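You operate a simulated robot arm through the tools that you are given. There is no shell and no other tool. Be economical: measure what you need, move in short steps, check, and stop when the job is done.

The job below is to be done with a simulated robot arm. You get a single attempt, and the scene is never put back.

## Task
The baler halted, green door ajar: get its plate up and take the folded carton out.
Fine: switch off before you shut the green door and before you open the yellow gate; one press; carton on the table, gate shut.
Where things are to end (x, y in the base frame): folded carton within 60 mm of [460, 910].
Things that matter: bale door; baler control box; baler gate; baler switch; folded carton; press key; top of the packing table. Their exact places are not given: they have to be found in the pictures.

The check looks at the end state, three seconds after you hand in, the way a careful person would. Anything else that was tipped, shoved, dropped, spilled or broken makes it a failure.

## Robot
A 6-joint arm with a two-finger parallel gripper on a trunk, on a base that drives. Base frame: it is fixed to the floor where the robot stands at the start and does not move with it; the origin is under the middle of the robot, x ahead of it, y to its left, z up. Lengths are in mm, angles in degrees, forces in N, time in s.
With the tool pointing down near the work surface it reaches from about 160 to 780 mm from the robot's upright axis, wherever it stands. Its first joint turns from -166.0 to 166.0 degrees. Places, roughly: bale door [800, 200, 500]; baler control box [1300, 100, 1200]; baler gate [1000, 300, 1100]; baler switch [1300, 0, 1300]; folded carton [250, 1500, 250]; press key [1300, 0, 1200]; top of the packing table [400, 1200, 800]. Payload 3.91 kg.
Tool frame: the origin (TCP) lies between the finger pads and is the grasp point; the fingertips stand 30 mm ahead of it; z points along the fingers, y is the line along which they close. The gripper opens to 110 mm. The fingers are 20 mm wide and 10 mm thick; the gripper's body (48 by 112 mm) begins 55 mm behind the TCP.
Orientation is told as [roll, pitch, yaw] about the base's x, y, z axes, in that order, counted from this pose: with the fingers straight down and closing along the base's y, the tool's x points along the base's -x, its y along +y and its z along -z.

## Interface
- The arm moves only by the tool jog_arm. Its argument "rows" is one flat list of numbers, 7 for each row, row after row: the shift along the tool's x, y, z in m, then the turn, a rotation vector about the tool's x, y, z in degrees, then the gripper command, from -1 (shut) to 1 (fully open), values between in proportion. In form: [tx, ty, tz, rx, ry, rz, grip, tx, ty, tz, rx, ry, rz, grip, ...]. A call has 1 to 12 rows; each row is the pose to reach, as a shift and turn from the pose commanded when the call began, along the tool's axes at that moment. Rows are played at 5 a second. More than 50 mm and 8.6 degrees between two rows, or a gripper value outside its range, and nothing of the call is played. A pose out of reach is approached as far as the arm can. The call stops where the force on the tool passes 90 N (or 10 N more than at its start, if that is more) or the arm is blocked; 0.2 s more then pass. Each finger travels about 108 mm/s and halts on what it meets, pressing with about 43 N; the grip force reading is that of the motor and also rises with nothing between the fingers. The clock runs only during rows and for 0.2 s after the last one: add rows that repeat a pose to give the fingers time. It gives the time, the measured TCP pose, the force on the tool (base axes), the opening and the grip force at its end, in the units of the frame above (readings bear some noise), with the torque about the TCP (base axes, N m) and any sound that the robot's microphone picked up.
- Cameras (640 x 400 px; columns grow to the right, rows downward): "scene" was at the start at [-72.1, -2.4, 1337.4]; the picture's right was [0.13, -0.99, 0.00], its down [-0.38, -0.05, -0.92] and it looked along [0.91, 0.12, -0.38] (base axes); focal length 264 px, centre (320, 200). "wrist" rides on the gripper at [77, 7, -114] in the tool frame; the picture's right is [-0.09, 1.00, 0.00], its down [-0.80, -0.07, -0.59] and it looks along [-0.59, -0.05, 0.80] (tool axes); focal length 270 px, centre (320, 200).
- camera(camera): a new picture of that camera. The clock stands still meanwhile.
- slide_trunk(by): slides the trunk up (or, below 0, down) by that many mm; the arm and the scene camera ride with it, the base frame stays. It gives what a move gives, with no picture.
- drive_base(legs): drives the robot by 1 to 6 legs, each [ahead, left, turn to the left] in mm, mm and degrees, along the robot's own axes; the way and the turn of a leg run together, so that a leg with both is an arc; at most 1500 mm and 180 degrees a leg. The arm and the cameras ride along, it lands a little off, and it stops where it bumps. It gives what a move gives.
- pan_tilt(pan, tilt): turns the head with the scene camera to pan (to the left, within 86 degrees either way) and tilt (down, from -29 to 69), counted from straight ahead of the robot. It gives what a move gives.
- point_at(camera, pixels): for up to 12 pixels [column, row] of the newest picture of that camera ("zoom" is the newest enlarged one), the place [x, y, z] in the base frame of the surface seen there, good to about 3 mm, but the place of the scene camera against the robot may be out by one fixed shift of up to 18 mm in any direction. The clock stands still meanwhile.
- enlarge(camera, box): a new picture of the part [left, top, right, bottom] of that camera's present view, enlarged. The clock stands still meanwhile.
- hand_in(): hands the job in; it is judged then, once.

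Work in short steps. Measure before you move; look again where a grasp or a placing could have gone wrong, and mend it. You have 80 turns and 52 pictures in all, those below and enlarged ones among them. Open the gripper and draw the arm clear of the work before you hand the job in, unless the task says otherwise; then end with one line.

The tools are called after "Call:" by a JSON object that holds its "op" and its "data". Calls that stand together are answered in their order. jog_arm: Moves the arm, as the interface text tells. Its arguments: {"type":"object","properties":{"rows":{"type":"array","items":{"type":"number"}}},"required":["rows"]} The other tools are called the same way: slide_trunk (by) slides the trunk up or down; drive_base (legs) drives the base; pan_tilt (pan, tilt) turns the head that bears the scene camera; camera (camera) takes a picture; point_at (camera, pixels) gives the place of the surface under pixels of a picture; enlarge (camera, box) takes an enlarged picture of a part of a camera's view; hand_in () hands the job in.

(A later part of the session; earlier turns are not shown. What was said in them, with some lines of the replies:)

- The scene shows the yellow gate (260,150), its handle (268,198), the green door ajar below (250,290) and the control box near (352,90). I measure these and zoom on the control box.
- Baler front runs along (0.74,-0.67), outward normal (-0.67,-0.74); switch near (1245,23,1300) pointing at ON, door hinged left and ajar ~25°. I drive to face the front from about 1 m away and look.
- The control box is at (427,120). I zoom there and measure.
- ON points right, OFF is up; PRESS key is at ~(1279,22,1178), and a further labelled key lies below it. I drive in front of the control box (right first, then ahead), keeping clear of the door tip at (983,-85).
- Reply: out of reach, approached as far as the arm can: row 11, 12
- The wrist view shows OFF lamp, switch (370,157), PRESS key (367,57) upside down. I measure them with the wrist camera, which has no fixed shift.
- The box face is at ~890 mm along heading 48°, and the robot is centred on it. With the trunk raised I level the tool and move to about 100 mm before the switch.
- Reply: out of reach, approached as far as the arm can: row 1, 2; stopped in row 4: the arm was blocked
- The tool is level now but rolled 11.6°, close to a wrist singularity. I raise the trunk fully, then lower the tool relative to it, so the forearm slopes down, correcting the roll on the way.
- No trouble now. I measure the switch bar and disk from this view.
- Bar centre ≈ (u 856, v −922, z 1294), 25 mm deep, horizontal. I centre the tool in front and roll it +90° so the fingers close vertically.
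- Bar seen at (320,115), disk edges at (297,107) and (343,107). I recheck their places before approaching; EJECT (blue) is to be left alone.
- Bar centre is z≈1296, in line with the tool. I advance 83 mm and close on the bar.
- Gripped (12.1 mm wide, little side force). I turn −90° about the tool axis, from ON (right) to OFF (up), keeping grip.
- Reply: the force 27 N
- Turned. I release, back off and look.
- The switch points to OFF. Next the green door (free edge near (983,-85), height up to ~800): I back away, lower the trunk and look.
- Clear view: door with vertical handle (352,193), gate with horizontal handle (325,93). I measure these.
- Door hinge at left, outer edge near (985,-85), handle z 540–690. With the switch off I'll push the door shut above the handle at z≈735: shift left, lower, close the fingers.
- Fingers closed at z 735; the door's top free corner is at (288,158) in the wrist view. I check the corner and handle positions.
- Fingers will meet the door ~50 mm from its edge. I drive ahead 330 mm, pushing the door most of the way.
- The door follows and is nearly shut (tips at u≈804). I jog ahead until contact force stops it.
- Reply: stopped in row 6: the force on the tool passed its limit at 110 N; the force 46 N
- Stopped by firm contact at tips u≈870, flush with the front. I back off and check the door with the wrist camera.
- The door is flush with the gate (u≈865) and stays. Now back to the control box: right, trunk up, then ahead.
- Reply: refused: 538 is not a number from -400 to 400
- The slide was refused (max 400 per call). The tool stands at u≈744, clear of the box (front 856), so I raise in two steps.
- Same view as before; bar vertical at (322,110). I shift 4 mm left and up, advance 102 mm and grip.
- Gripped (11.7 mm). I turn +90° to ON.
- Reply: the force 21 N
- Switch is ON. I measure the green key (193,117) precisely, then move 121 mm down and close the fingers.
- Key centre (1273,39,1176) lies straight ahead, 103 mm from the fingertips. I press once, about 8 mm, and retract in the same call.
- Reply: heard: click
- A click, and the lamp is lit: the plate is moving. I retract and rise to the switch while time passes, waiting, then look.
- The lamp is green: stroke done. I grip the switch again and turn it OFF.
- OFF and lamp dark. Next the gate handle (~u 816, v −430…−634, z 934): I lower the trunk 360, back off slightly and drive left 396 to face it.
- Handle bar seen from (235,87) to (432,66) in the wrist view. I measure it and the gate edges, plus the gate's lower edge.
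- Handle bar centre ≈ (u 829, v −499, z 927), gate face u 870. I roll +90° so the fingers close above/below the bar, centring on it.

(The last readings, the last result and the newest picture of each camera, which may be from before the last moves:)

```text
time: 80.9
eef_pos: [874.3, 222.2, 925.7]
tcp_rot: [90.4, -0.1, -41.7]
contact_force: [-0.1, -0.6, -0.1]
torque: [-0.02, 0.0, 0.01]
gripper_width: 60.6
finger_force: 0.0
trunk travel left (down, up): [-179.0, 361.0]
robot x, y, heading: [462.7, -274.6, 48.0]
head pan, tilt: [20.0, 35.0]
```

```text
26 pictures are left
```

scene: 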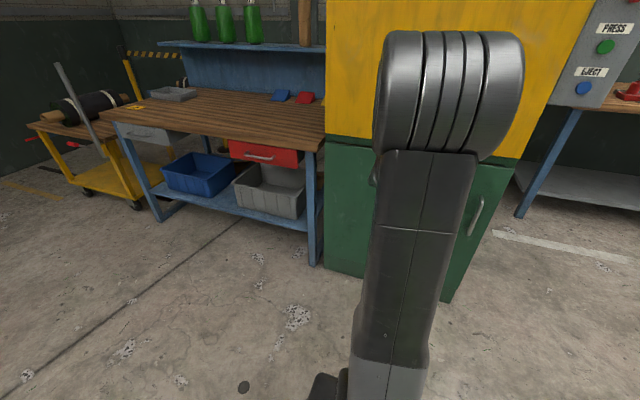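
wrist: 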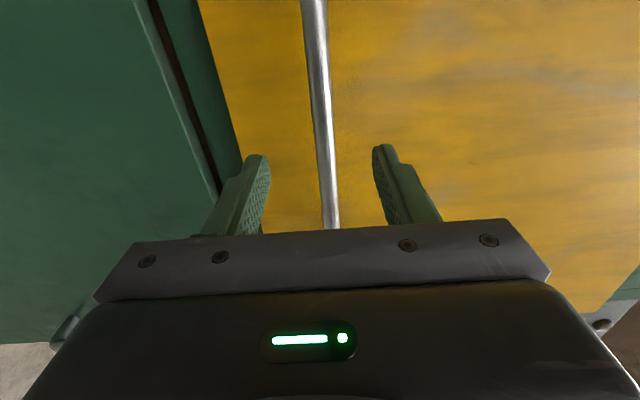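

The bar runs between the fingers. I advance 74 mm and grip it.

Call:
{"op": "jog_arm", "data": {"rows": [0, 0.001, 0.035, 0, 0, 0, 0, 0, 0.001, 0.074, 0, 0, 0, 0, 0, 0.001, 0.074, 0, 0, 0, -0.5, 0, 0.001, 0.074, 0, 0, 0, -1, 0, 0.001, 0.074, 0, 0, 0, -1, 0, 0.001, 0.074, 0, 0, 0, -1]}}

Call:
{"op": "jog_arm", "data": {"rows": [0, 0.01, 0, 0, 0, 0, -1, 0, 0.02, 0, 0, 0, 0, -1, 0, 0.03, 0, 0, 0, 0, -1]}}

```text
time: 82.3
eef_pos: [923.0, 277.7, 930.6]
tcp_rot: [90.8, 0.0, -41.7]
contact_force: [4.8, 5.9, 15.4]
torque: [0.27, 0.19, -0.26]
gripper_width: 15.8
finger_force: 44.4
trunk travel left (down, up): [-179.0, 361.0]
robot x, y, heading: [454.8, -275.6, 47.8]
head pan, tilt: [20.0, 35.0]
```

```text
time: 83.1
eef_pos: [923.6, 278.0, 958.7]
tcp_rot: [90.5, -0.2, -41.7]
contact_force: [-4.1, 2.5, -2.2]
torque: [0.35, 0.16, 0.43]
gripper_width: 15.8
finger_force: 45.1
trunk travel left (down, up): [-179.0, 361.0]
robot x, y, heading: [459.9, -272.8, 47.8]
head pan, tilt: [20.0, 35.0]
```

The grip (15.8 mm) held and it rose 28 mm freely: the gate slides up. I raise it 340 mm with the trunk.

Call:
{"op": "slide_trunk", "data": {"by": 340}}

Call:
{"op": "pan_tilt", "data": {"pan": -25, "tilt": 45}}

Call:
{"op": "camera", "data": {"camera": "scene"}}

```text
time: 86.5
eef_pos: [921.9, 278.0, 1298.3]
tcp_rot: [90.6, -0.1, -41.7]
contact_force: [-5.0, 3.3, -0.1]
torque: [0.06, 0.25, -0.04]
gripper_width: 15.9
finger_force: 45.2
trunk travel left (down, up): [-519.0, 21.0]
robot x, y, heading: [461.2, -276.1, 47.7]
head pan, tilt: [20.0, 35.0]
```

```text
time: 87.6
eef_pos: [923.9, 278.9, 1298.3]
tcp_rot: [90.4, -0.1, -41.6]
contact_force: [-3.6, 4.8, 3.7]
torque: [0.24, 0.02, -0.2]
gripper_width: 15.9
finger_force: 45.2
trunk travel left (down, up): [-519.0, 21.0]
robot x, y, heading: [457.6, -274.0, 48.1]
head pan, tilt: [-25.0, 45.0]
```

```text
25 pictures are left
```

scene: 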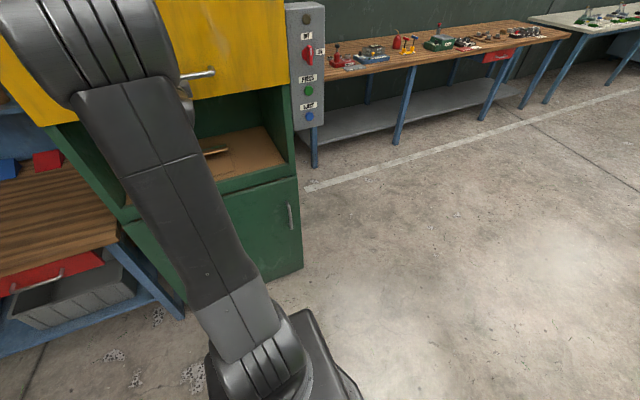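

The gate is up 370 mm and weighs nothing in the hand; a carton shows inside at (230,150). I zoom and measure.

Call:
{"op": "enlarge", "data": {"camera": "scene", "box": [170, 60, 330, 220]}}

Call:
{"op": "point_at", "data": {"camera": "scene", "pixels": [[215, 152], [255, 150], [270, 155], [235, 165], [245, 130], [220, 130], [245, 97], [250, 185], [220, 158], [200, 150], [289, 172]]}}

```text
2.50 times, centred on (250, 140) of scene
```

zoom: 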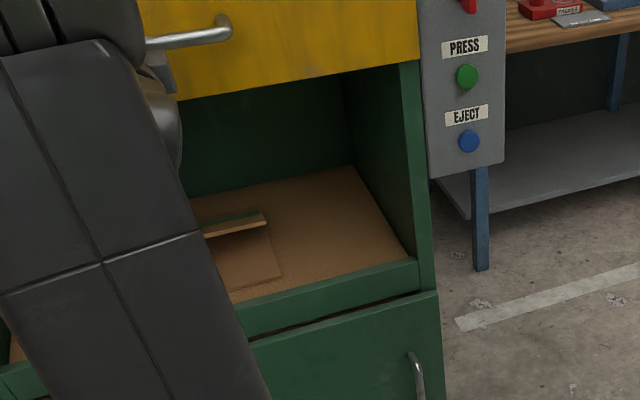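

```text
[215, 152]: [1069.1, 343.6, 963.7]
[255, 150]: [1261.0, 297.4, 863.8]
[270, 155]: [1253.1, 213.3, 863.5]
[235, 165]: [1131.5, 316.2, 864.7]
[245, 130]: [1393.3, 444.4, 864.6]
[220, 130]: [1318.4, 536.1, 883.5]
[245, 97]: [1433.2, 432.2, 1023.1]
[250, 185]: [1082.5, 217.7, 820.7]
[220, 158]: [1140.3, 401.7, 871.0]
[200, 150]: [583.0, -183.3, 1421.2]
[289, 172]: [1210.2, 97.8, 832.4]
```

It feels balanced. I release the handle, retreat, and look whether it stays.

Call:
{"op": "jog_arm", "data": {"rows": [0, 0, 0, 0, 0, 0, -0.5, 0, 0, 0, 0, 0, 0, 0, 0, 0, 0, 0, 0, 0, 0.2, 0, 0, -0.04, 0, 0, 0, 0.2, 0, 0, -0.08, 0, 0, 0, 0.2, 0, 0, -0.11, 0, 0, 0, 0.2]}}

Call:
{"op": "drive_base", "data": {"legs": [[-200, 0, 0]]}}

Call:
{"op": "slide_trunk", "data": {"by": -200}}

Call:
{"op": "camera", "data": {"camera": "wrist"}}

```text
time: 89.0
eef_pos: [848.9, 193.6, 1298.0]
tcp_rot: [90.5, 0.0, -41.7]
contact_force: [-0.1, -0.8, 0.2]
torque: [0.0, 0.0, 0.0]
gripper_width: 65.9
finger_force: 0.0
trunk travel left (down, up): [-519.0, 21.0]
robot x, y, heading: [463.5, -272.5, 47.9]
head pan, tilt: [-25.0, 45.0]
```

```text
time: 90.6
eef_pos: [713.6, 45.0, 1297.8]
tcp_rot: [90.5, -0.1, -41.7]
contact_force: [-0.7, -0.4, 0.5]
torque: [-0.01, 0.04, 0.0]
gripper_width: 65.9
finger_force: 0.0
trunk travel left (down, up): [-519.0, 21.0]
robot x, y, heading: [325.4, -421.1, 48.0]
head pan, tilt: [-25.0, 45.0]
```

```text
time: 92.7
eef_pos: [714.4, 45.4, 1097.9]
tcp_rot: [90.5, 0.0, -41.7]
contact_force: [0.3, 0.1, -0.7]
torque: [-0.01, 0.03, 0.0]
gripper_width: 66.1
finger_force: 0.1
trunk travel left (down, up): [-319.0, 221.0]
robot x, y, heading: [324.1, -420.0, 47.9]
head pan, tilt: [-25.0, 45.0]
```

```text
23 pictures are left
```

wrist: 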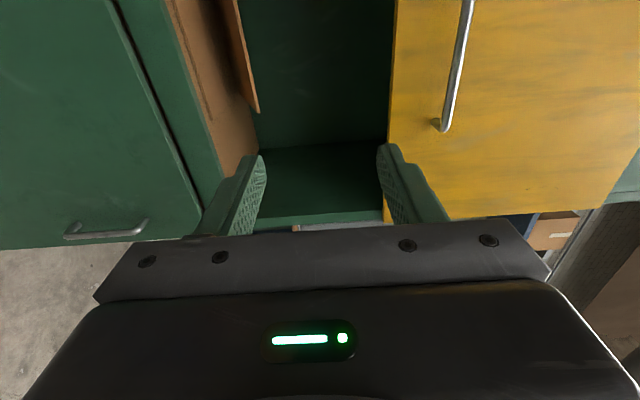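

The gate stays up. To see inside without the arm in the way I turn the robot 45° right and pan the head 45° left.

Call:
{"op": "drive_base", "data": {"legs": [[0, 0, -45]]}}

Call:
{"op": "pan_tilt", "data": {"pan": 45, "tilt": 20}}

Call:
{"op": "camera", "data": {"camera": "scene"}}

```text
time: 95.2
eef_pos: [931.0, -365.8, 1097.7]
tcp_rot: [90.5, -0.1, -86.7]
contact_force: [-0.2, 0.4, -1.2]
torque: [0.0, 0.0, -0.01]
gripper_width: 66.0
finger_force: 0.1
trunk travel left (down, up): [-319.0, 221.0]
robot x, y, heading: [325.8, -420.5, 2.9]
head pan, tilt: [-25.0, 45.0]
```

```text
time: 96.6
eef_pos: [931.9, -366.4, 1096.8]
tcp_rot: [90.5, -0.1, -86.7]
contact_force: [0.2, -0.8, 0.0]
torque: [0.0, 0.03, -0.02]
gripper_width: 65.9
finger_force: 0.0
trunk travel left (down, up): [-319.0, 221.0]
robot x, y, heading: [327.7, -422.2, 2.9]
head pan, tilt: [45.0, 20.0]
```

```text
22 pictures are left
```

scene: 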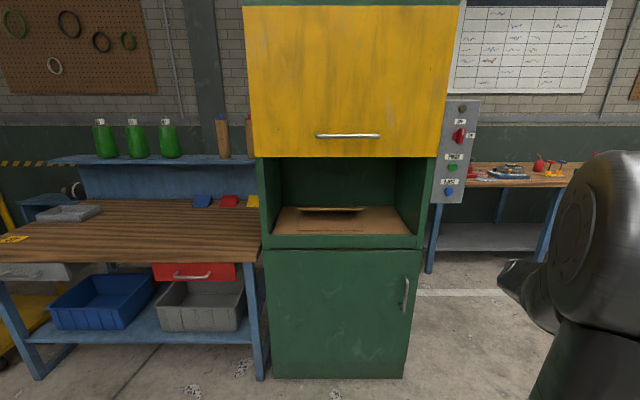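

Excellent view. I zoom into the chamber.

Call:
{"op": "enlarge", "data": {"camera": "scene", "box": [250, 140, 442, 260]}}

```text
3.33 times, centred on (346, 200) of scene
```

zoom: 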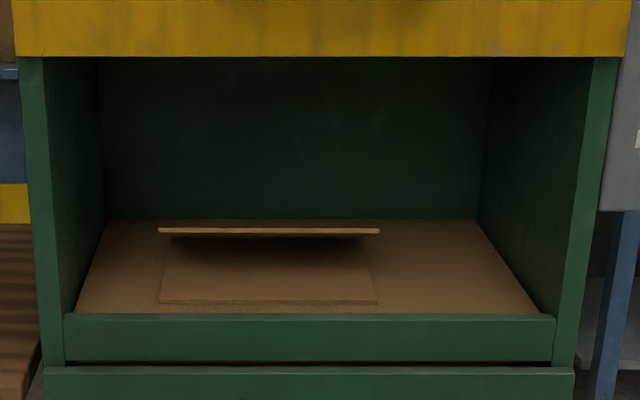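

The carton is a folded sheet: lower panel front edge at row 302, the upper panel's front edge at row 231 raised. I measure its points and the opening.

Call:
{"op": "point_at", "data": {"camera": "zoom", "pixels": [[165, 231], [270, 232], [375, 231], [165, 301], [270, 301], [372, 301], [270, 270], [270, 225], [450, 260], [300, 318], [300, 52], [270, 222]]}}

Call:
{"op": "enlarge", "data": {"camera": "scene", "box": [285, 195, 375, 240]}}

```text
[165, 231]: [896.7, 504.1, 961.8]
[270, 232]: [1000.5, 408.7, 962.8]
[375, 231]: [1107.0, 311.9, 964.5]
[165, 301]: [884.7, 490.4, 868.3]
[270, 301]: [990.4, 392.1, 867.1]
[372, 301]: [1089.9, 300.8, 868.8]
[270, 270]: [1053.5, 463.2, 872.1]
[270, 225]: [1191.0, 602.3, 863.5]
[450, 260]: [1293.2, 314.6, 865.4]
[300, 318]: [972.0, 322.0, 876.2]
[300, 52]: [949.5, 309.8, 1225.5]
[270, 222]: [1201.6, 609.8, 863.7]
```

```text
7.11 times, centred on (330, 218) of scene
```

zoom: 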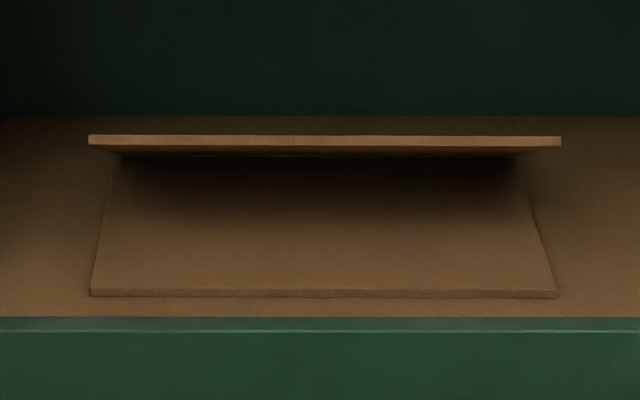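

Upper panel front edge: u≈973, v −329…−614, z 963 (about 6 mm thick), sloping back down to a fold near u≈1180; sill top z 876, gate bottom z 1225. I return to face it, pitch the tool 25° down and look from the wrist.

Call:
{"op": "drive_base", "data": {"legs": [[0, 0, 45], [0, 30, 0], [150, 0, 0]]}}

Call:
{"op": "jog_arm", "data": {"rows": [0, -0.01, 0, 8.3, 0, 0, 0.2, 0, -0.03, 0, 16.6, 0, 0, 0.2, 0, -0.05, 0, 25, 0, 0, 0.2, 0, -0.05, 0, 25, 0, 0, 0.2]}}

Call:
{"op": "camera", "data": {"camera": "wrist"}}

```text
time: 100.4
eef_pos: [798.8, 168.9, 1097.2]
tcp_rot: [90.6, -0.1, -42.3]
contact_force: [0.1, -0.1, -0.8]
torque: [0.01, -0.01, 0.0]
gripper_width: 65.9
finger_force: 0.1
trunk travel left (down, up): [-319.0, 221.0]
robot x, y, heading: [403.7, -292.8, 47.7]
head pan, tilt: [45.0, 20.0]
```

```text
time: 101.4
eef_pos: [788.9, 173.4, 1058.6]
tcp_rot: [71.8, -1.0, -44.6]
contact_force: [0.0, 0.8, 0.0]
torque: [0.02, 0.01, 0.0]
gripper_width: 66.1
finger_force: 0.1
out of reach, approached as far as the arm can: row 3, 4
trunk travel left (down, up): [-319.0, 221.0]
robot x, y, heading: [404.8, -293.1, 47.3]
head pan, tilt: [45.0, 20.0]
```

```text
19 pictures are left
```

wrist: 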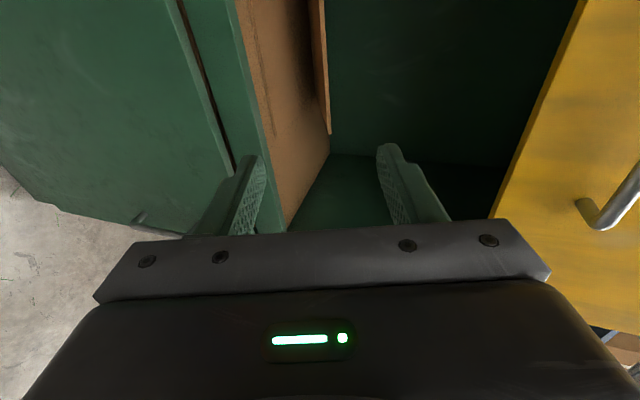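

Pitch reached about 18° down. I measure points on the upper panel's edge seen at (325,100) and around.

Call:
{"op": "point_at", "data": {"camera": "wrist", "pixels": [[327, 125], [322, 60], [316, 125], [314, 60], [310, 20], [300, 50], [280, 60], [265, 100], [288, 170], [319, 20]]}}

Call:
{"op": "enlarge", "data": {"camera": "wrist", "box": [230, 0, 390, 160]}}

```text
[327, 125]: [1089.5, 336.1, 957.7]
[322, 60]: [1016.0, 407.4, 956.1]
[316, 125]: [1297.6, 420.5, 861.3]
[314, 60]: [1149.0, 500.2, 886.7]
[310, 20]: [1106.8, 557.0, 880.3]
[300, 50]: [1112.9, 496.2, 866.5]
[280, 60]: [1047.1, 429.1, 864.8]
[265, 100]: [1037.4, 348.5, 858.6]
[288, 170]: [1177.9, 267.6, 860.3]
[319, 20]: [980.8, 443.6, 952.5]
```

```text
2.50 times, centred on (310, 80) of wrist
```

zoom: 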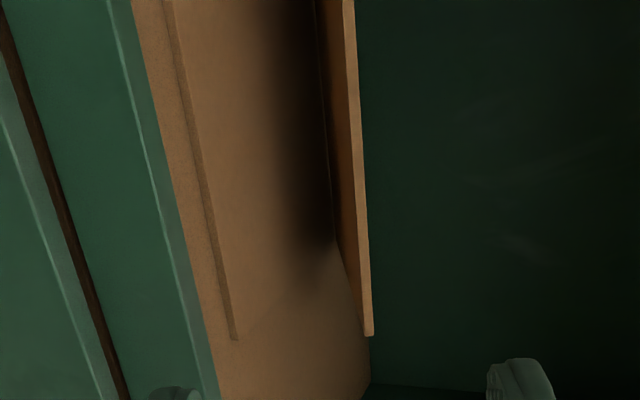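

Panel slopes ≈22° down, its front edge at u≈980, z≈955; my tool points 18° down, close enough. I lower the trunk 76 and drive ahead 235 to bring the open fingers before the edge.

Call:
{"op": "slide_trunk", "data": {"by": -76}}

Call:
{"op": "drive_base", "data": {"legs": [[235, 0, 0]]}}

Call:
{"op": "camera", "data": {"camera": "wrist"}}

```text
time: 102.6
eef_pos: [789.3, 174.2, 982.3]
tcp_rot: [71.8, -1.0, -44.9]
contact_force: [-0.4, 0.3, -0.3]
torque: [-0.01, 0.02, 0.0]
gripper_width: 66.0
finger_force: 0.0
trunk travel left (down, up): [-243.0, 297.0]
robot x, y, heading: [402.0, -293.9, 47.4]
head pan, tilt: [45.0, 20.0]
```

```text
time: 104.3
eef_pos: [949.8, 346.2, 982.5]
tcp_rot: [71.8, -1.1, -44.8]
contact_force: [0.2, 0.1, -0.1]
torque: [0.04, 0.01, 0.01]
gripper_width: 66.3
finger_force: 0.2
trunk travel left (down, up): [-243.0, 297.0]
robot x, y, heading: [562.4, -122.3, 47.2]
head pan, tilt: [45.0, 20.0]
```

```text
17 pictures are left
```

wrist: 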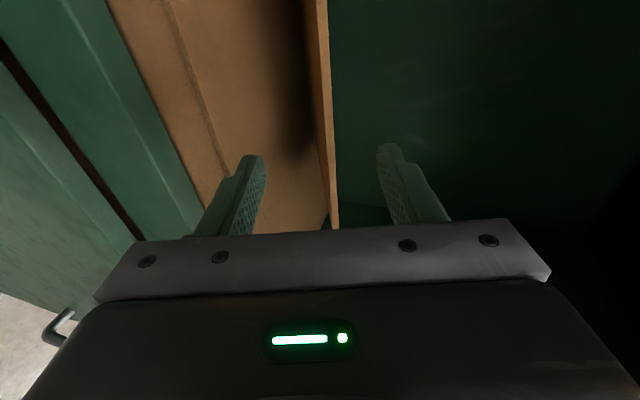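

The panel edge lies between the fingers. I check its exact place once more.

Call:
{"op": "point_at", "data": {"camera": "wrist", "pixels": [[334, 200], [330, 120], [325, 40], [333, 222], [318, 60]]}}

```text
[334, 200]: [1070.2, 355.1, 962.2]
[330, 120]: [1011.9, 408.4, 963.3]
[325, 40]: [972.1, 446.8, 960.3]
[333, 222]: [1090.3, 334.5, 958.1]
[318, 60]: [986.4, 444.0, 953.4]
```

Edge at u 980, z 961, centred near v −457. I advance 103 mm along the tool (4 mm up, 20 mm left) and close.

Call:
{"op": "jog_arm", "data": {"rows": [0.01, 0.004, 0.03, 0, 0, 0, 0.2, 0.02, 0.004, 0.065, 0, 0, 0, 0.2, 0.02, 0.004, 0.103, 0, 0, 0, 0.2, 0.02, 0.004, 0.103, 0, 0, 0, -0.3, 0.02, 0.004, 0.103, 0, 0, 0, -0.7, 0.02, 0.004, 0.103, 0, 0, 0, -1, 0.02, 0.004, 0.103, 0, 0, 0, -1, 0.02, 0.004, 0.103, 0, 0, 0, -1]}}

```text
time: 106.1
eef_pos: [1004.1, 429.8, 951.8]
tcp_rot: [71.9, -1.0, -44.7]
contact_force: [0.2, -0.4, -1.6]
torque: [-0.14, 0.15, -0.04]
gripper_width: 6.5
finger_force: 42.3
trunk travel left (down, up): [-243.0, 297.0]
robot x, y, heading: [563.0, -118.7, 47.3]
head pan, tilt: [45.0, 20.0]
```

Gripped (6.5 mm). I lift 70 mm with the trunk and look.

Call:
{"op": "slide_trunk", "data": {"by": 70}}

Call:
{"op": "camera", "data": {"camera": "wrist"}}

```text
time: 107.2
eef_pos: [1004.1, 430.2, 1023.6]
tcp_rot: [71.8, -1.0, -44.8]
contact_force: [0.5, -0.1, -1.7]
torque: [-0.14, 0.16, 0.02]
gripper_width: 6.7
finger_force: 43.7
trunk travel left (down, up): [-313.0, 227.0]
robot x, y, heading: [561.2, -121.6, 47.0]
head pan, tilt: [45.0, 20.0]
```

```text
16 pictures are left
```

wrist: 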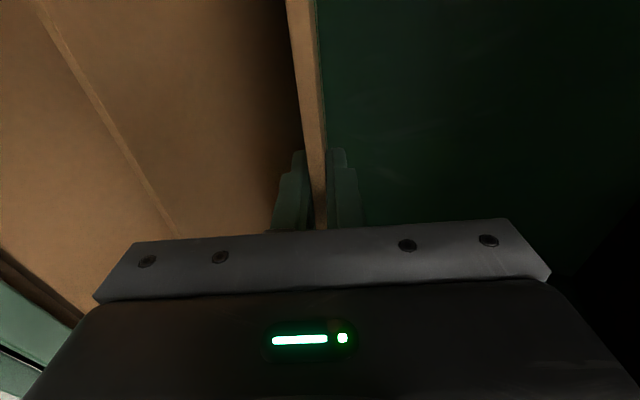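

I check whether the lower panel rose with it.

Call:
{"op": "point_at", "data": {"camera": "wrist", "pixels": [[200, 100], [100, 60], [40, 60], [300, 60], [20, 200], [150, 170]]}}

```text
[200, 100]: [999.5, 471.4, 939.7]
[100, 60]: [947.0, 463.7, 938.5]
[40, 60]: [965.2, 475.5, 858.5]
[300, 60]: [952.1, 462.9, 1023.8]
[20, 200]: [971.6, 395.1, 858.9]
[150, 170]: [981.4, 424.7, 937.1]
```

The whole carton rose (lower panel at z≈938). I back out 400, drive left 722 in front of the table, and look.

Call:
{"op": "drive_base", "data": {"legs": [[-400, 0, 0], [0, 722, 0]]}}

Call:
{"op": "pan_tilt", "data": {"pan": 25, "tilt": 30}}

Call:
{"op": "camera", "data": {"camera": "scene"}}

```text
time: 113.2
eef_pos: [207.6, 624.5, 1022.8]
tcp_rot: [71.9, -1.0, -45.3]
contact_force: [0.3, -0.5, -3.0]
torque: [-0.13, 0.11, 0.01]
gripper_width: 6.5
finger_force: 42.8
trunk travel left (down, up): [-313.0, 227.0]
robot x, y, heading: [-236.8, 76.4, 46.6]
head pan, tilt: [45.0, 20.0]
```

```text
time: 114.1
eef_pos: [207.8, 624.9, 1023.0]
tcp_rot: [71.8, -1.1, -45.4]
contact_force: [0.2, 0.2, -1.8]
torque: [-0.13, 0.13, -0.03]
gripper_width: 6.8
finger_force: 42.7
trunk travel left (down, up): [-313.0, 227.0]
robot x, y, heading: [-237.4, 77.6, 46.7]
head pan, tilt: [25.0, 30.0]
```

```text
15 pictures are left
```

scene: 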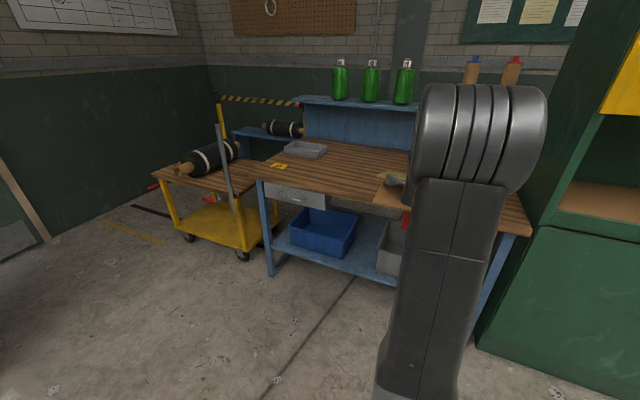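

TCP at u 603, v 263, carton ahead of it. I measure table edge and neighbouring objects.

Call:
{"op": "point_at", "data": {"camera": "scene", "pixels": [[262, 178], [280, 166], [305, 152], [327, 153], [350, 198], [370, 165], [400, 160], [345, 203], [522, 232], [385, 185], [515, 215]]}}

```text
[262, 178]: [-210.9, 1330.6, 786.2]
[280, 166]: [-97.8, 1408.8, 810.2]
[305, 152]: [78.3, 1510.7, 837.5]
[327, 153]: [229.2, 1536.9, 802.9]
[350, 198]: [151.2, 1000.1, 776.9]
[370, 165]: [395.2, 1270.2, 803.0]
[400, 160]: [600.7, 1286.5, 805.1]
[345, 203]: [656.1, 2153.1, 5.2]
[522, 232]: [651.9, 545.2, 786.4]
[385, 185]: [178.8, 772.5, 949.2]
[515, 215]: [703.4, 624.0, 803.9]
```

Table front edge u≈842, top z≈804; the target zone is free. I drive ahead 297 so the carton centre comes to about the target, then lower 105.

Call:
{"op": "drive_base", "data": {"legs": [[297, 0, 0]]}}

Call:
{"op": "slide_trunk", "data": {"by": -105}}

Call:
{"op": "camera", "data": {"camera": "wrist"}}

```text
time: 116.1
eef_pos: [416.0, 835.9, 1024.4]
tcp_rot: [71.7, -1.0, -45.7]
contact_force: [-1.0, -0.6, -2.3]
torque: [-0.16, 0.08, -0.03]
gripper_width: 6.3
finger_force: 43.2
trunk travel left (down, up): [-313.0, 227.0]
robot x, y, heading: [-33.5, 293.1, 46.2]
head pan, tilt: [25.0, 30.0]
```

```text
time: 117.5
eef_pos: [416.8, 836.2, 918.2]
tcp_rot: [71.8, -0.9, -45.7]
contact_force: [0.3, 0.8, -3.2]
torque: [-0.15, 0.13, 0.01]
gripper_width: 6.4
finger_force: 42.9
trunk travel left (down, up): [-208.0, 332.0]
robot x, y, heading: [-35.8, 292.2, 46.1]
head pan, tilt: [25.0, 30.0]
```

```text
14 pictures are left
```

wrist: 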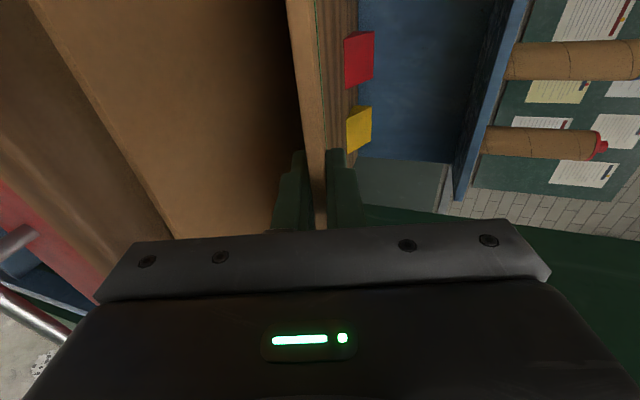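

TCP (416,836) puts the carton centre at about (477,905), 18 mm off. I measure panel and table heights before the last lowering.

Call:
{"op": "point_at", "data": {"camera": "wrist", "pixels": [[200, 100], [100, 70], [30, 60], [90, 180], [60, 130], [130, 190], [290, 60]]}}

```text
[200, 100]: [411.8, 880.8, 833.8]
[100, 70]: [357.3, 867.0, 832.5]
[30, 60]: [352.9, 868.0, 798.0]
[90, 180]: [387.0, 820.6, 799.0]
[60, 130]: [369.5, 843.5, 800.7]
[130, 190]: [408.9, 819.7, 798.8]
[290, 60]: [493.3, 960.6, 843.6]
```

Panel bottom is ~28 mm above the table (z≈799), front edge well on it. I move 15 mm left and lower gently until contact.

Call:
{"op": "jog_arm", "data": {"rows": [0.007, -0.0095, 0.003, 0, 0, 0, -1, 0.015, -0.019, 0.006, 0, 0, 0, -1, 0.015, -0.023, 0.0075, 0, 0, 0, -1, 0.015, -0.026, 0.0085, 0, 0, 0, -1, 0.015, -0.028, 0.0092, 0, 0, 0, -1]}}

```text
time: 118.7
eef_pos: [405.5, 846.4, 888.2]
tcp_rot: [71.8, -1.0, -45.7]
contact_force: [1.3, 1.1, 2.1]
torque: [0.08, 0.33, -0.11]
gripper_width: 6.5
finger_force: 43.3
trunk travel left (down, up): [-208.0, 332.0]
robot x, y, heading: [-35.5, 293.3, 46.3]
head pan, tilt: [25.0, 30.0]
```

The weight is now on the table. I release and withdraw along the tool axis.

Call:
{"op": "jog_arm", "data": {"rows": [0, 0, 0, 0, 0, 0, -0.6, 0, 0, 0, 0, 0, 0, -0.2, 0, 0, 0, 0, 0, 0, 0, 0, 0, -0.03, 0, 0, 0, 0, 0, 0, -0.07, 0, 0, 0, 0, 0, 0, -0.11, 0, 0, 0, 0]}}

Call:
{"op": "drive_base", "data": {"legs": [[-350, 0, 0]]}}

Call:
{"op": "camera", "data": {"camera": "scene"}}

```text
time: 120.1
eef_pos: [330.2, 774.9, 924.7]
tcp_rot: [71.8, -1.0, -45.7]
contact_force: [0.4, 0.2, 0.1]
torque: [0.0, -0.02, 0.0]
gripper_width: 55.0
finger_force: 0.0
trunk travel left (down, up): [-208.0, 332.0]
robot x, y, heading: [-33.6, 297.1, 46.4]
head pan, tilt: [25.0, 30.0]
```

```text
time: 122.3
eef_pos: [89.2, 526.5, 923.9]
tcp_rot: [71.7, -1.0, -45.4]
contact_force: [0.3, -0.6, 1.2]
torque: [-0.02, -0.03, 0.0]
gripper_width: 55.2
finger_force: 0.0
trunk travel left (down, up): [-208.0, 332.0]
robot x, y, heading: [-271.0, 45.5, 46.9]
head pan, tilt: [25.0, 30.0]
```

```text
13 pictures are left
```

scene: 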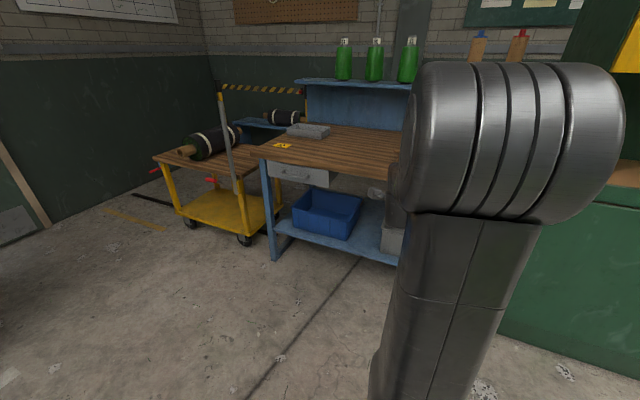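

The arm hides the carton; I'll check it from the gate side. I drive right to the gate, correcting heading, and level the tool while raising it.

Call:
{"op": "drive_base", "data": {"legs": [[0, -740, 0], [0, 0, 1.5]]}}

Call:
{"op": "jog_arm", "data": {"rows": [0, 0, 0, -8, 0, 0, 0.2, 0, 0, 0, -16, 0, 0, 0.2, 0, 0, 0, -18.2, 0, 0, 0.2, 0, 0, 0, -18.2, 0, 0, 0.2]}}

Call:
{"op": "slide_trunk", "data": {"by": 320}}

Call:
{"op": "pan_tilt", "data": {"pan": 45, "tilt": 30}}

Call:
{"op": "camera", "data": {"camera": "scene"}}

```text
time: 126.6
eef_pos: [607.1, 30.6, 923.4]
tcp_rot: [71.8, -1.0, -44.6]
contact_force: [-0.4, 0.0, -0.3]
torque: [-0.03, -0.01, 0.02]
gripper_width: 54.9
finger_force: 0.0
trunk travel left (down, up): [-208.0, 332.0]
robot x, y, heading: [250.5, -456.7, 47.5]
head pan, tilt: [25.0, 30.0]
```

```text
time: 127.6
eef_pos: [607.4, 30.3, 924.3]
tcp_rot: [90.0, -1.0, -44.5]
contact_force: [-0.2, 0.4, 0.6]
torque: [0.0, 0.01, 0.02]
gripper_width: 65.9
finger_force: 0.1
trunk travel left (down, up): [-208.0, 332.0]
robot x, y, heading: [251.5, -455.5, 47.5]
head pan, tilt: [25.0, 30.0]
```

```text
time: 130.8
eef_pos: [608.2, 30.3, 1244.7]
tcp_rot: [90.0, -1.0, -44.7]
contact_force: [-0.8, 0.2, -0.4]
torque: [0.0, 0.0, 0.0]
gripper_width: 66.0
finger_force: 0.1
trunk travel left (down, up): [-528.0, 12.0]
robot x, y, heading: [250.0, -457.7, 47.4]
head pan, tilt: [25.0, 30.0]
```

```text
time: 131.6
eef_pos: [607.7, 29.5, 1244.9]
tcp_rot: [90.0, -1.0, -44.7]
contact_force: [0.3, 0.0, -0.4]
torque: [0.01, 0.01, 0.01]
gripper_width: 65.8
finger_force: 0.0
trunk travel left (down, up): [-528.0, 12.0]
robot x, y, heading: [250.1, -463.0, 47.2]
head pan, tilt: [45.0, 30.0]
```

```text
12 pictures are left
```

scene: 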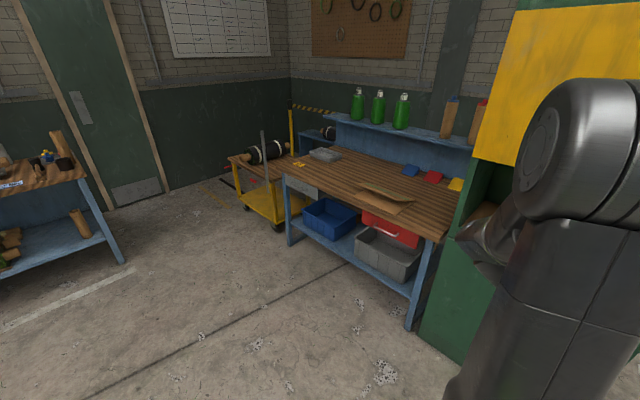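

The carton sits on the table at (385,195). I zoom to measure its corners.

Call:
{"op": "enlarge", "data": {"camera": "scene", "box": [335, 165, 435, 228]}}

```text
6.35 times, centred on (385, 196) of scene
```

zoom: 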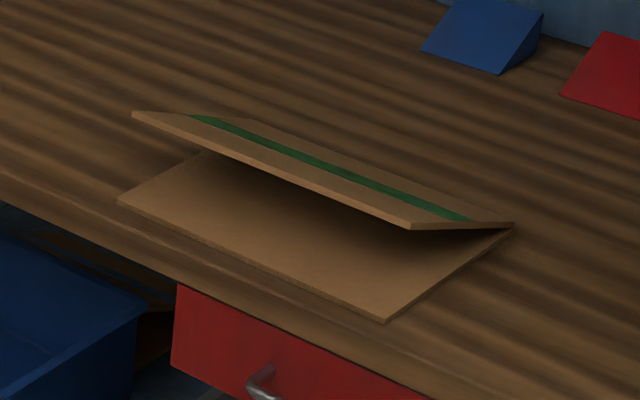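

Call:
{"op": "point_at", "data": {"camera": "zoom", "pixels": [[122, 202], [384, 318], [508, 231], [136, 115], [410, 226], [300, 155], [180, 240]]}}

```text
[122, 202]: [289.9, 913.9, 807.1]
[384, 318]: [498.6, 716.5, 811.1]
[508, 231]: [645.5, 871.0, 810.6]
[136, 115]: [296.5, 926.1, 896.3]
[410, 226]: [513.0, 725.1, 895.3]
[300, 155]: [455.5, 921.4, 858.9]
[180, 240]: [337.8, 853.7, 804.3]
```

Carton centre ≈ (468,892), within 20 mm of the target and flat. Now the gate: move right 65, tool up 53 to the handle height z≈1298, then ahead.

Call:
{"op": "jog_arm", "data": {"rows": [0, 0.03, 0, 0, 0, 0, 0.2, 0, 0.053, 0, 0, 0, 0, 0.2, 0, 0.053, 0, 0, 0, 0, 0.2]}}

Call:
{"op": "drive_base", "data": {"legs": [[0, -65, 0], [290, 0, 0]]}}

Call:
{"op": "camera", "data": {"camera": "wrist"}}

```text
time: 132.4
eef_pos: [607.1, 32.2, 1297.5]
tcp_rot: [90.0, -1.0, -44.7]
contact_force: [0.2, -0.5, 0.1]
torque: [-0.03, -0.02, 0.02]
gripper_width: 65.9
finger_force: 0.0
trunk travel left (down, up): [-528.0, 12.0]
robot x, y, heading: [253.1, -459.0, 47.3]
head pan, tilt: [45.0, 30.0]
```

```text
time: 135.0
eef_pos: [843.6, 197.4, 1296.3]
tcp_rot: [90.0, -1.0, -44.5]
contact_force: [0.2, 0.3, 0.6]
torque: [-0.01, -0.01, 0.01]
gripper_width: 66.0
finger_force: 0.0
trunk travel left (down, up): [-528.0, 12.0]
robot x, y, heading: [488.3, -293.4, 47.4]
head pan, tilt: [45.0, 30.0]
```

```text
10 pictures are left
```

wrist: 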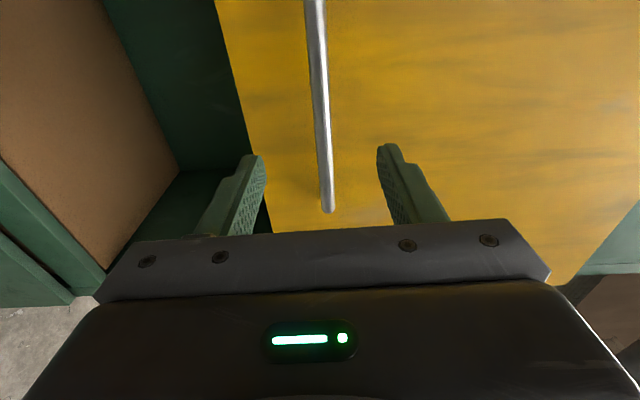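

The handle's right end is at (328,205). I measure the bar.

Call:
{"op": "point_at", "data": {"camera": "wrist", "pixels": [[326, 190], [322, 120], [317, 40], [318, 10], [328, 207]]}}

```text
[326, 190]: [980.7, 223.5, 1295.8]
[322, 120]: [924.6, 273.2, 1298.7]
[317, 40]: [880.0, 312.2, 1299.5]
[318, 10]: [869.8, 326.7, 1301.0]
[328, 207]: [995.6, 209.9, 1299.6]
```

Bar at z≈1298, front u≈821. I advance 113 mm and grip it.

Call:
{"op": "jog_arm", "data": {"rows": [0.002, 0.001, 0.04, 0, 0, 0, 0, 0.004, 0.001, 0.08, 0, 0, 0, 0, 0.005, 0.001, 0.113, 0, 0, 0, 0, 0.005, 0.001, 0.113, 0, 0, 0, -0.5, 0.005, 0.001, 0.113, 0, 0, 0, -1, 0.005, 0.001, 0.113, 0, 0, 0, -1, 0.005, 0.001, 0.113, 0, 0, 0, -1]}}

```text
time: 136.6
eef_pos: [919.0, 280.3, 1299.5]
tcp_rot: [90.0, -0.9, -44.6]
contact_force: [-0.5, -0.7, 2.1]
torque: [0.68, 0.8, -0.01]
gripper_width: 15.8
finger_force: 45.1
trunk travel left (down, up): [-528.0, 12.0]
robot x, y, heading: [491.9, -291.0, 47.6]
head pan, tilt: [45.0, 30.0]
```

Gripped. I lower the gate 355 mm with the trunk, then ease it down to the stop.

Call:
{"op": "slide_trunk", "data": {"by": -355}}

Call:
{"op": "jog_arm", "data": {"rows": [0, -0.007, 0, 0, 0, 0, -1, 0, -0.011, 0, 0, 0, 0, -1, 0, -0.015, 0, 0, 0, 0, -1, 0, -0.019, 0, 0, 0, 0, -1, 0, -0.023, 0, 0, 0, 0, -1]}}

```text
time: 140.1
eef_pos: [918.4, 280.2, 943.2]
tcp_rot: [89.8, -1.1, -44.5]
contact_force: [0.0, -1.9, 1.1]
torque: [0.61, 0.62, -0.01]
gripper_width: 16.0
finger_force: 45.3
trunk travel left (down, up): [-173.0, 367.0]
robot x, y, heading: [491.8, -291.8, 47.4]
head pan, tilt: [45.0, 30.0]
```

```text
time: 141.3
eef_pos: [918.6, 280.8, 928.5]
tcp_rot: [90.9, -0.9, -44.5]
contact_force: [9.6, 12.8, 43.2]
torque: [0.66, 0.47, -0.25]
gripper_width: 15.8
finger_force: 45.3
trunk travel left (down, up): [-173.0, 367.0]
robot x, y, heading: [490.6, -293.9, 47.5]
head pan, tilt: [45.0, 30.0]
```

It reached the stop (43 N upward at z 928.5, as at first). I release, withdraw and look at the whole.

Call:
{"op": "jog_arm", "data": {"rows": [0, 0.006, 0, 0, 0, 0, -1, 0, 0.006, 0, 0, 0, 0, -0.5, 0, 0.006, 0, 0, 0, 0, 0, 0, 0.006, 0, 0, 0, 0, 0.2, 0, 0.006, -0.04, 0, 0, 0, 0.2, 0, 0.006, -0.08, 0, 0, 0, 0.2, 0, 0.006, -0.11, 0, 0, 0, 0.2]}}

Call:
{"op": "drive_base", "data": {"legs": [[-300, 0, 0], [0, 0, -45]]}}

Call:
{"op": "pan_tilt", "data": {"pan": 50, "tilt": 18}}

Call:
{"op": "camera", "data": {"camera": "scene"}}

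```text
time: 142.9
eef_pos: [841.6, 201.5, 927.1]
tcp_rot: [90.0, -1.0, -44.5]
contact_force: [0.2, 0.8, -1.1]
torque: [0.06, 0.02, 0.01]
gripper_width: 66.0
finger_force: 0.0
trunk travel left (down, up): [-173.0, 367.0]
robot x, y, heading: [487.2, -295.3, 47.5]
head pan, tilt: [45.0, 30.0]
```

```text
time: 146.9
eef_pos: [886.4, -405.7, 928.4]
tcp_rot: [90.0, -1.0, -89.0]
contact_force: [-0.1, 0.0, 0.4]
torque: [-0.03, 0.0, 0.02]
gripper_width: 66.1
finger_force: 0.1
trunk travel left (down, up): [-173.0, 367.0]
robot x, y, heading: [289.0, -513.9, 3.1]
head pan, tilt: [45.0, 30.0]
```

```text
time: 147.7
eef_pos: [888.1, -405.5, 927.3]
tcp_rot: [89.9, -1.1, -89.0]
contact_force: [-0.4, -0.4, 0.6]
torque: [0.0, 0.01, -0.02]
gripper_width: 66.2
finger_force: 0.0
trunk travel left (down, up): [-173.0, 367.0]
robot x, y, heading: [290.2, -514.5, 2.7]
head pan, tilt: [50.0, 18.0]
```

```text
9 pictures are left
```

scene: 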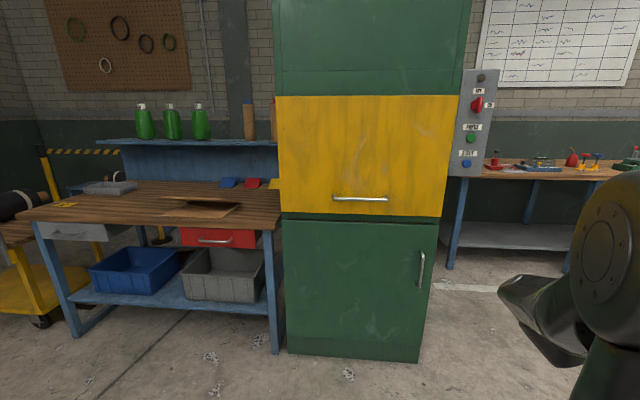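

Gate down, door shut, carton on the table. I verify the handle height (934 in scene terms at the start), door flushness and the switch.

Call:
{"op": "point_at", "data": {"camera": "scene", "pixels": [[360, 199], [300, 230], [430, 240], [410, 340], [300, 150], [430, 150]]}}

Call:
{"op": "enlarge", "data": {"camera": "scene", "box": [400, 60, 520, 240]}}

```text
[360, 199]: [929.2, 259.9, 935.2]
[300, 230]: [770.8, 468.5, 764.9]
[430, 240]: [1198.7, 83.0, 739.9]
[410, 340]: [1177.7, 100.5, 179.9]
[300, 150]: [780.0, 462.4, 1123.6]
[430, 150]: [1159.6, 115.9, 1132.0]
```

```text
2.22 times, centred on (460, 150) of scene
```

zoom: 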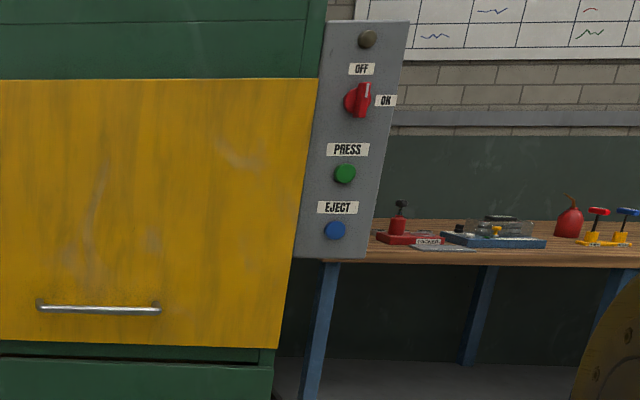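

Handle back at z 935, door flush, switch at OFF, arm clear, gripper open. I hand in.

Call:
{"op": "hand_in", "data": {}}

```text
The job is handed in.
```

The plate was raised with one press, and the folded carton is out, lying on the packing table about 20 mm from the target. The green door and yellow gate are shut, and the switch is off. It was also off before I shut the door and before I opened the gate.
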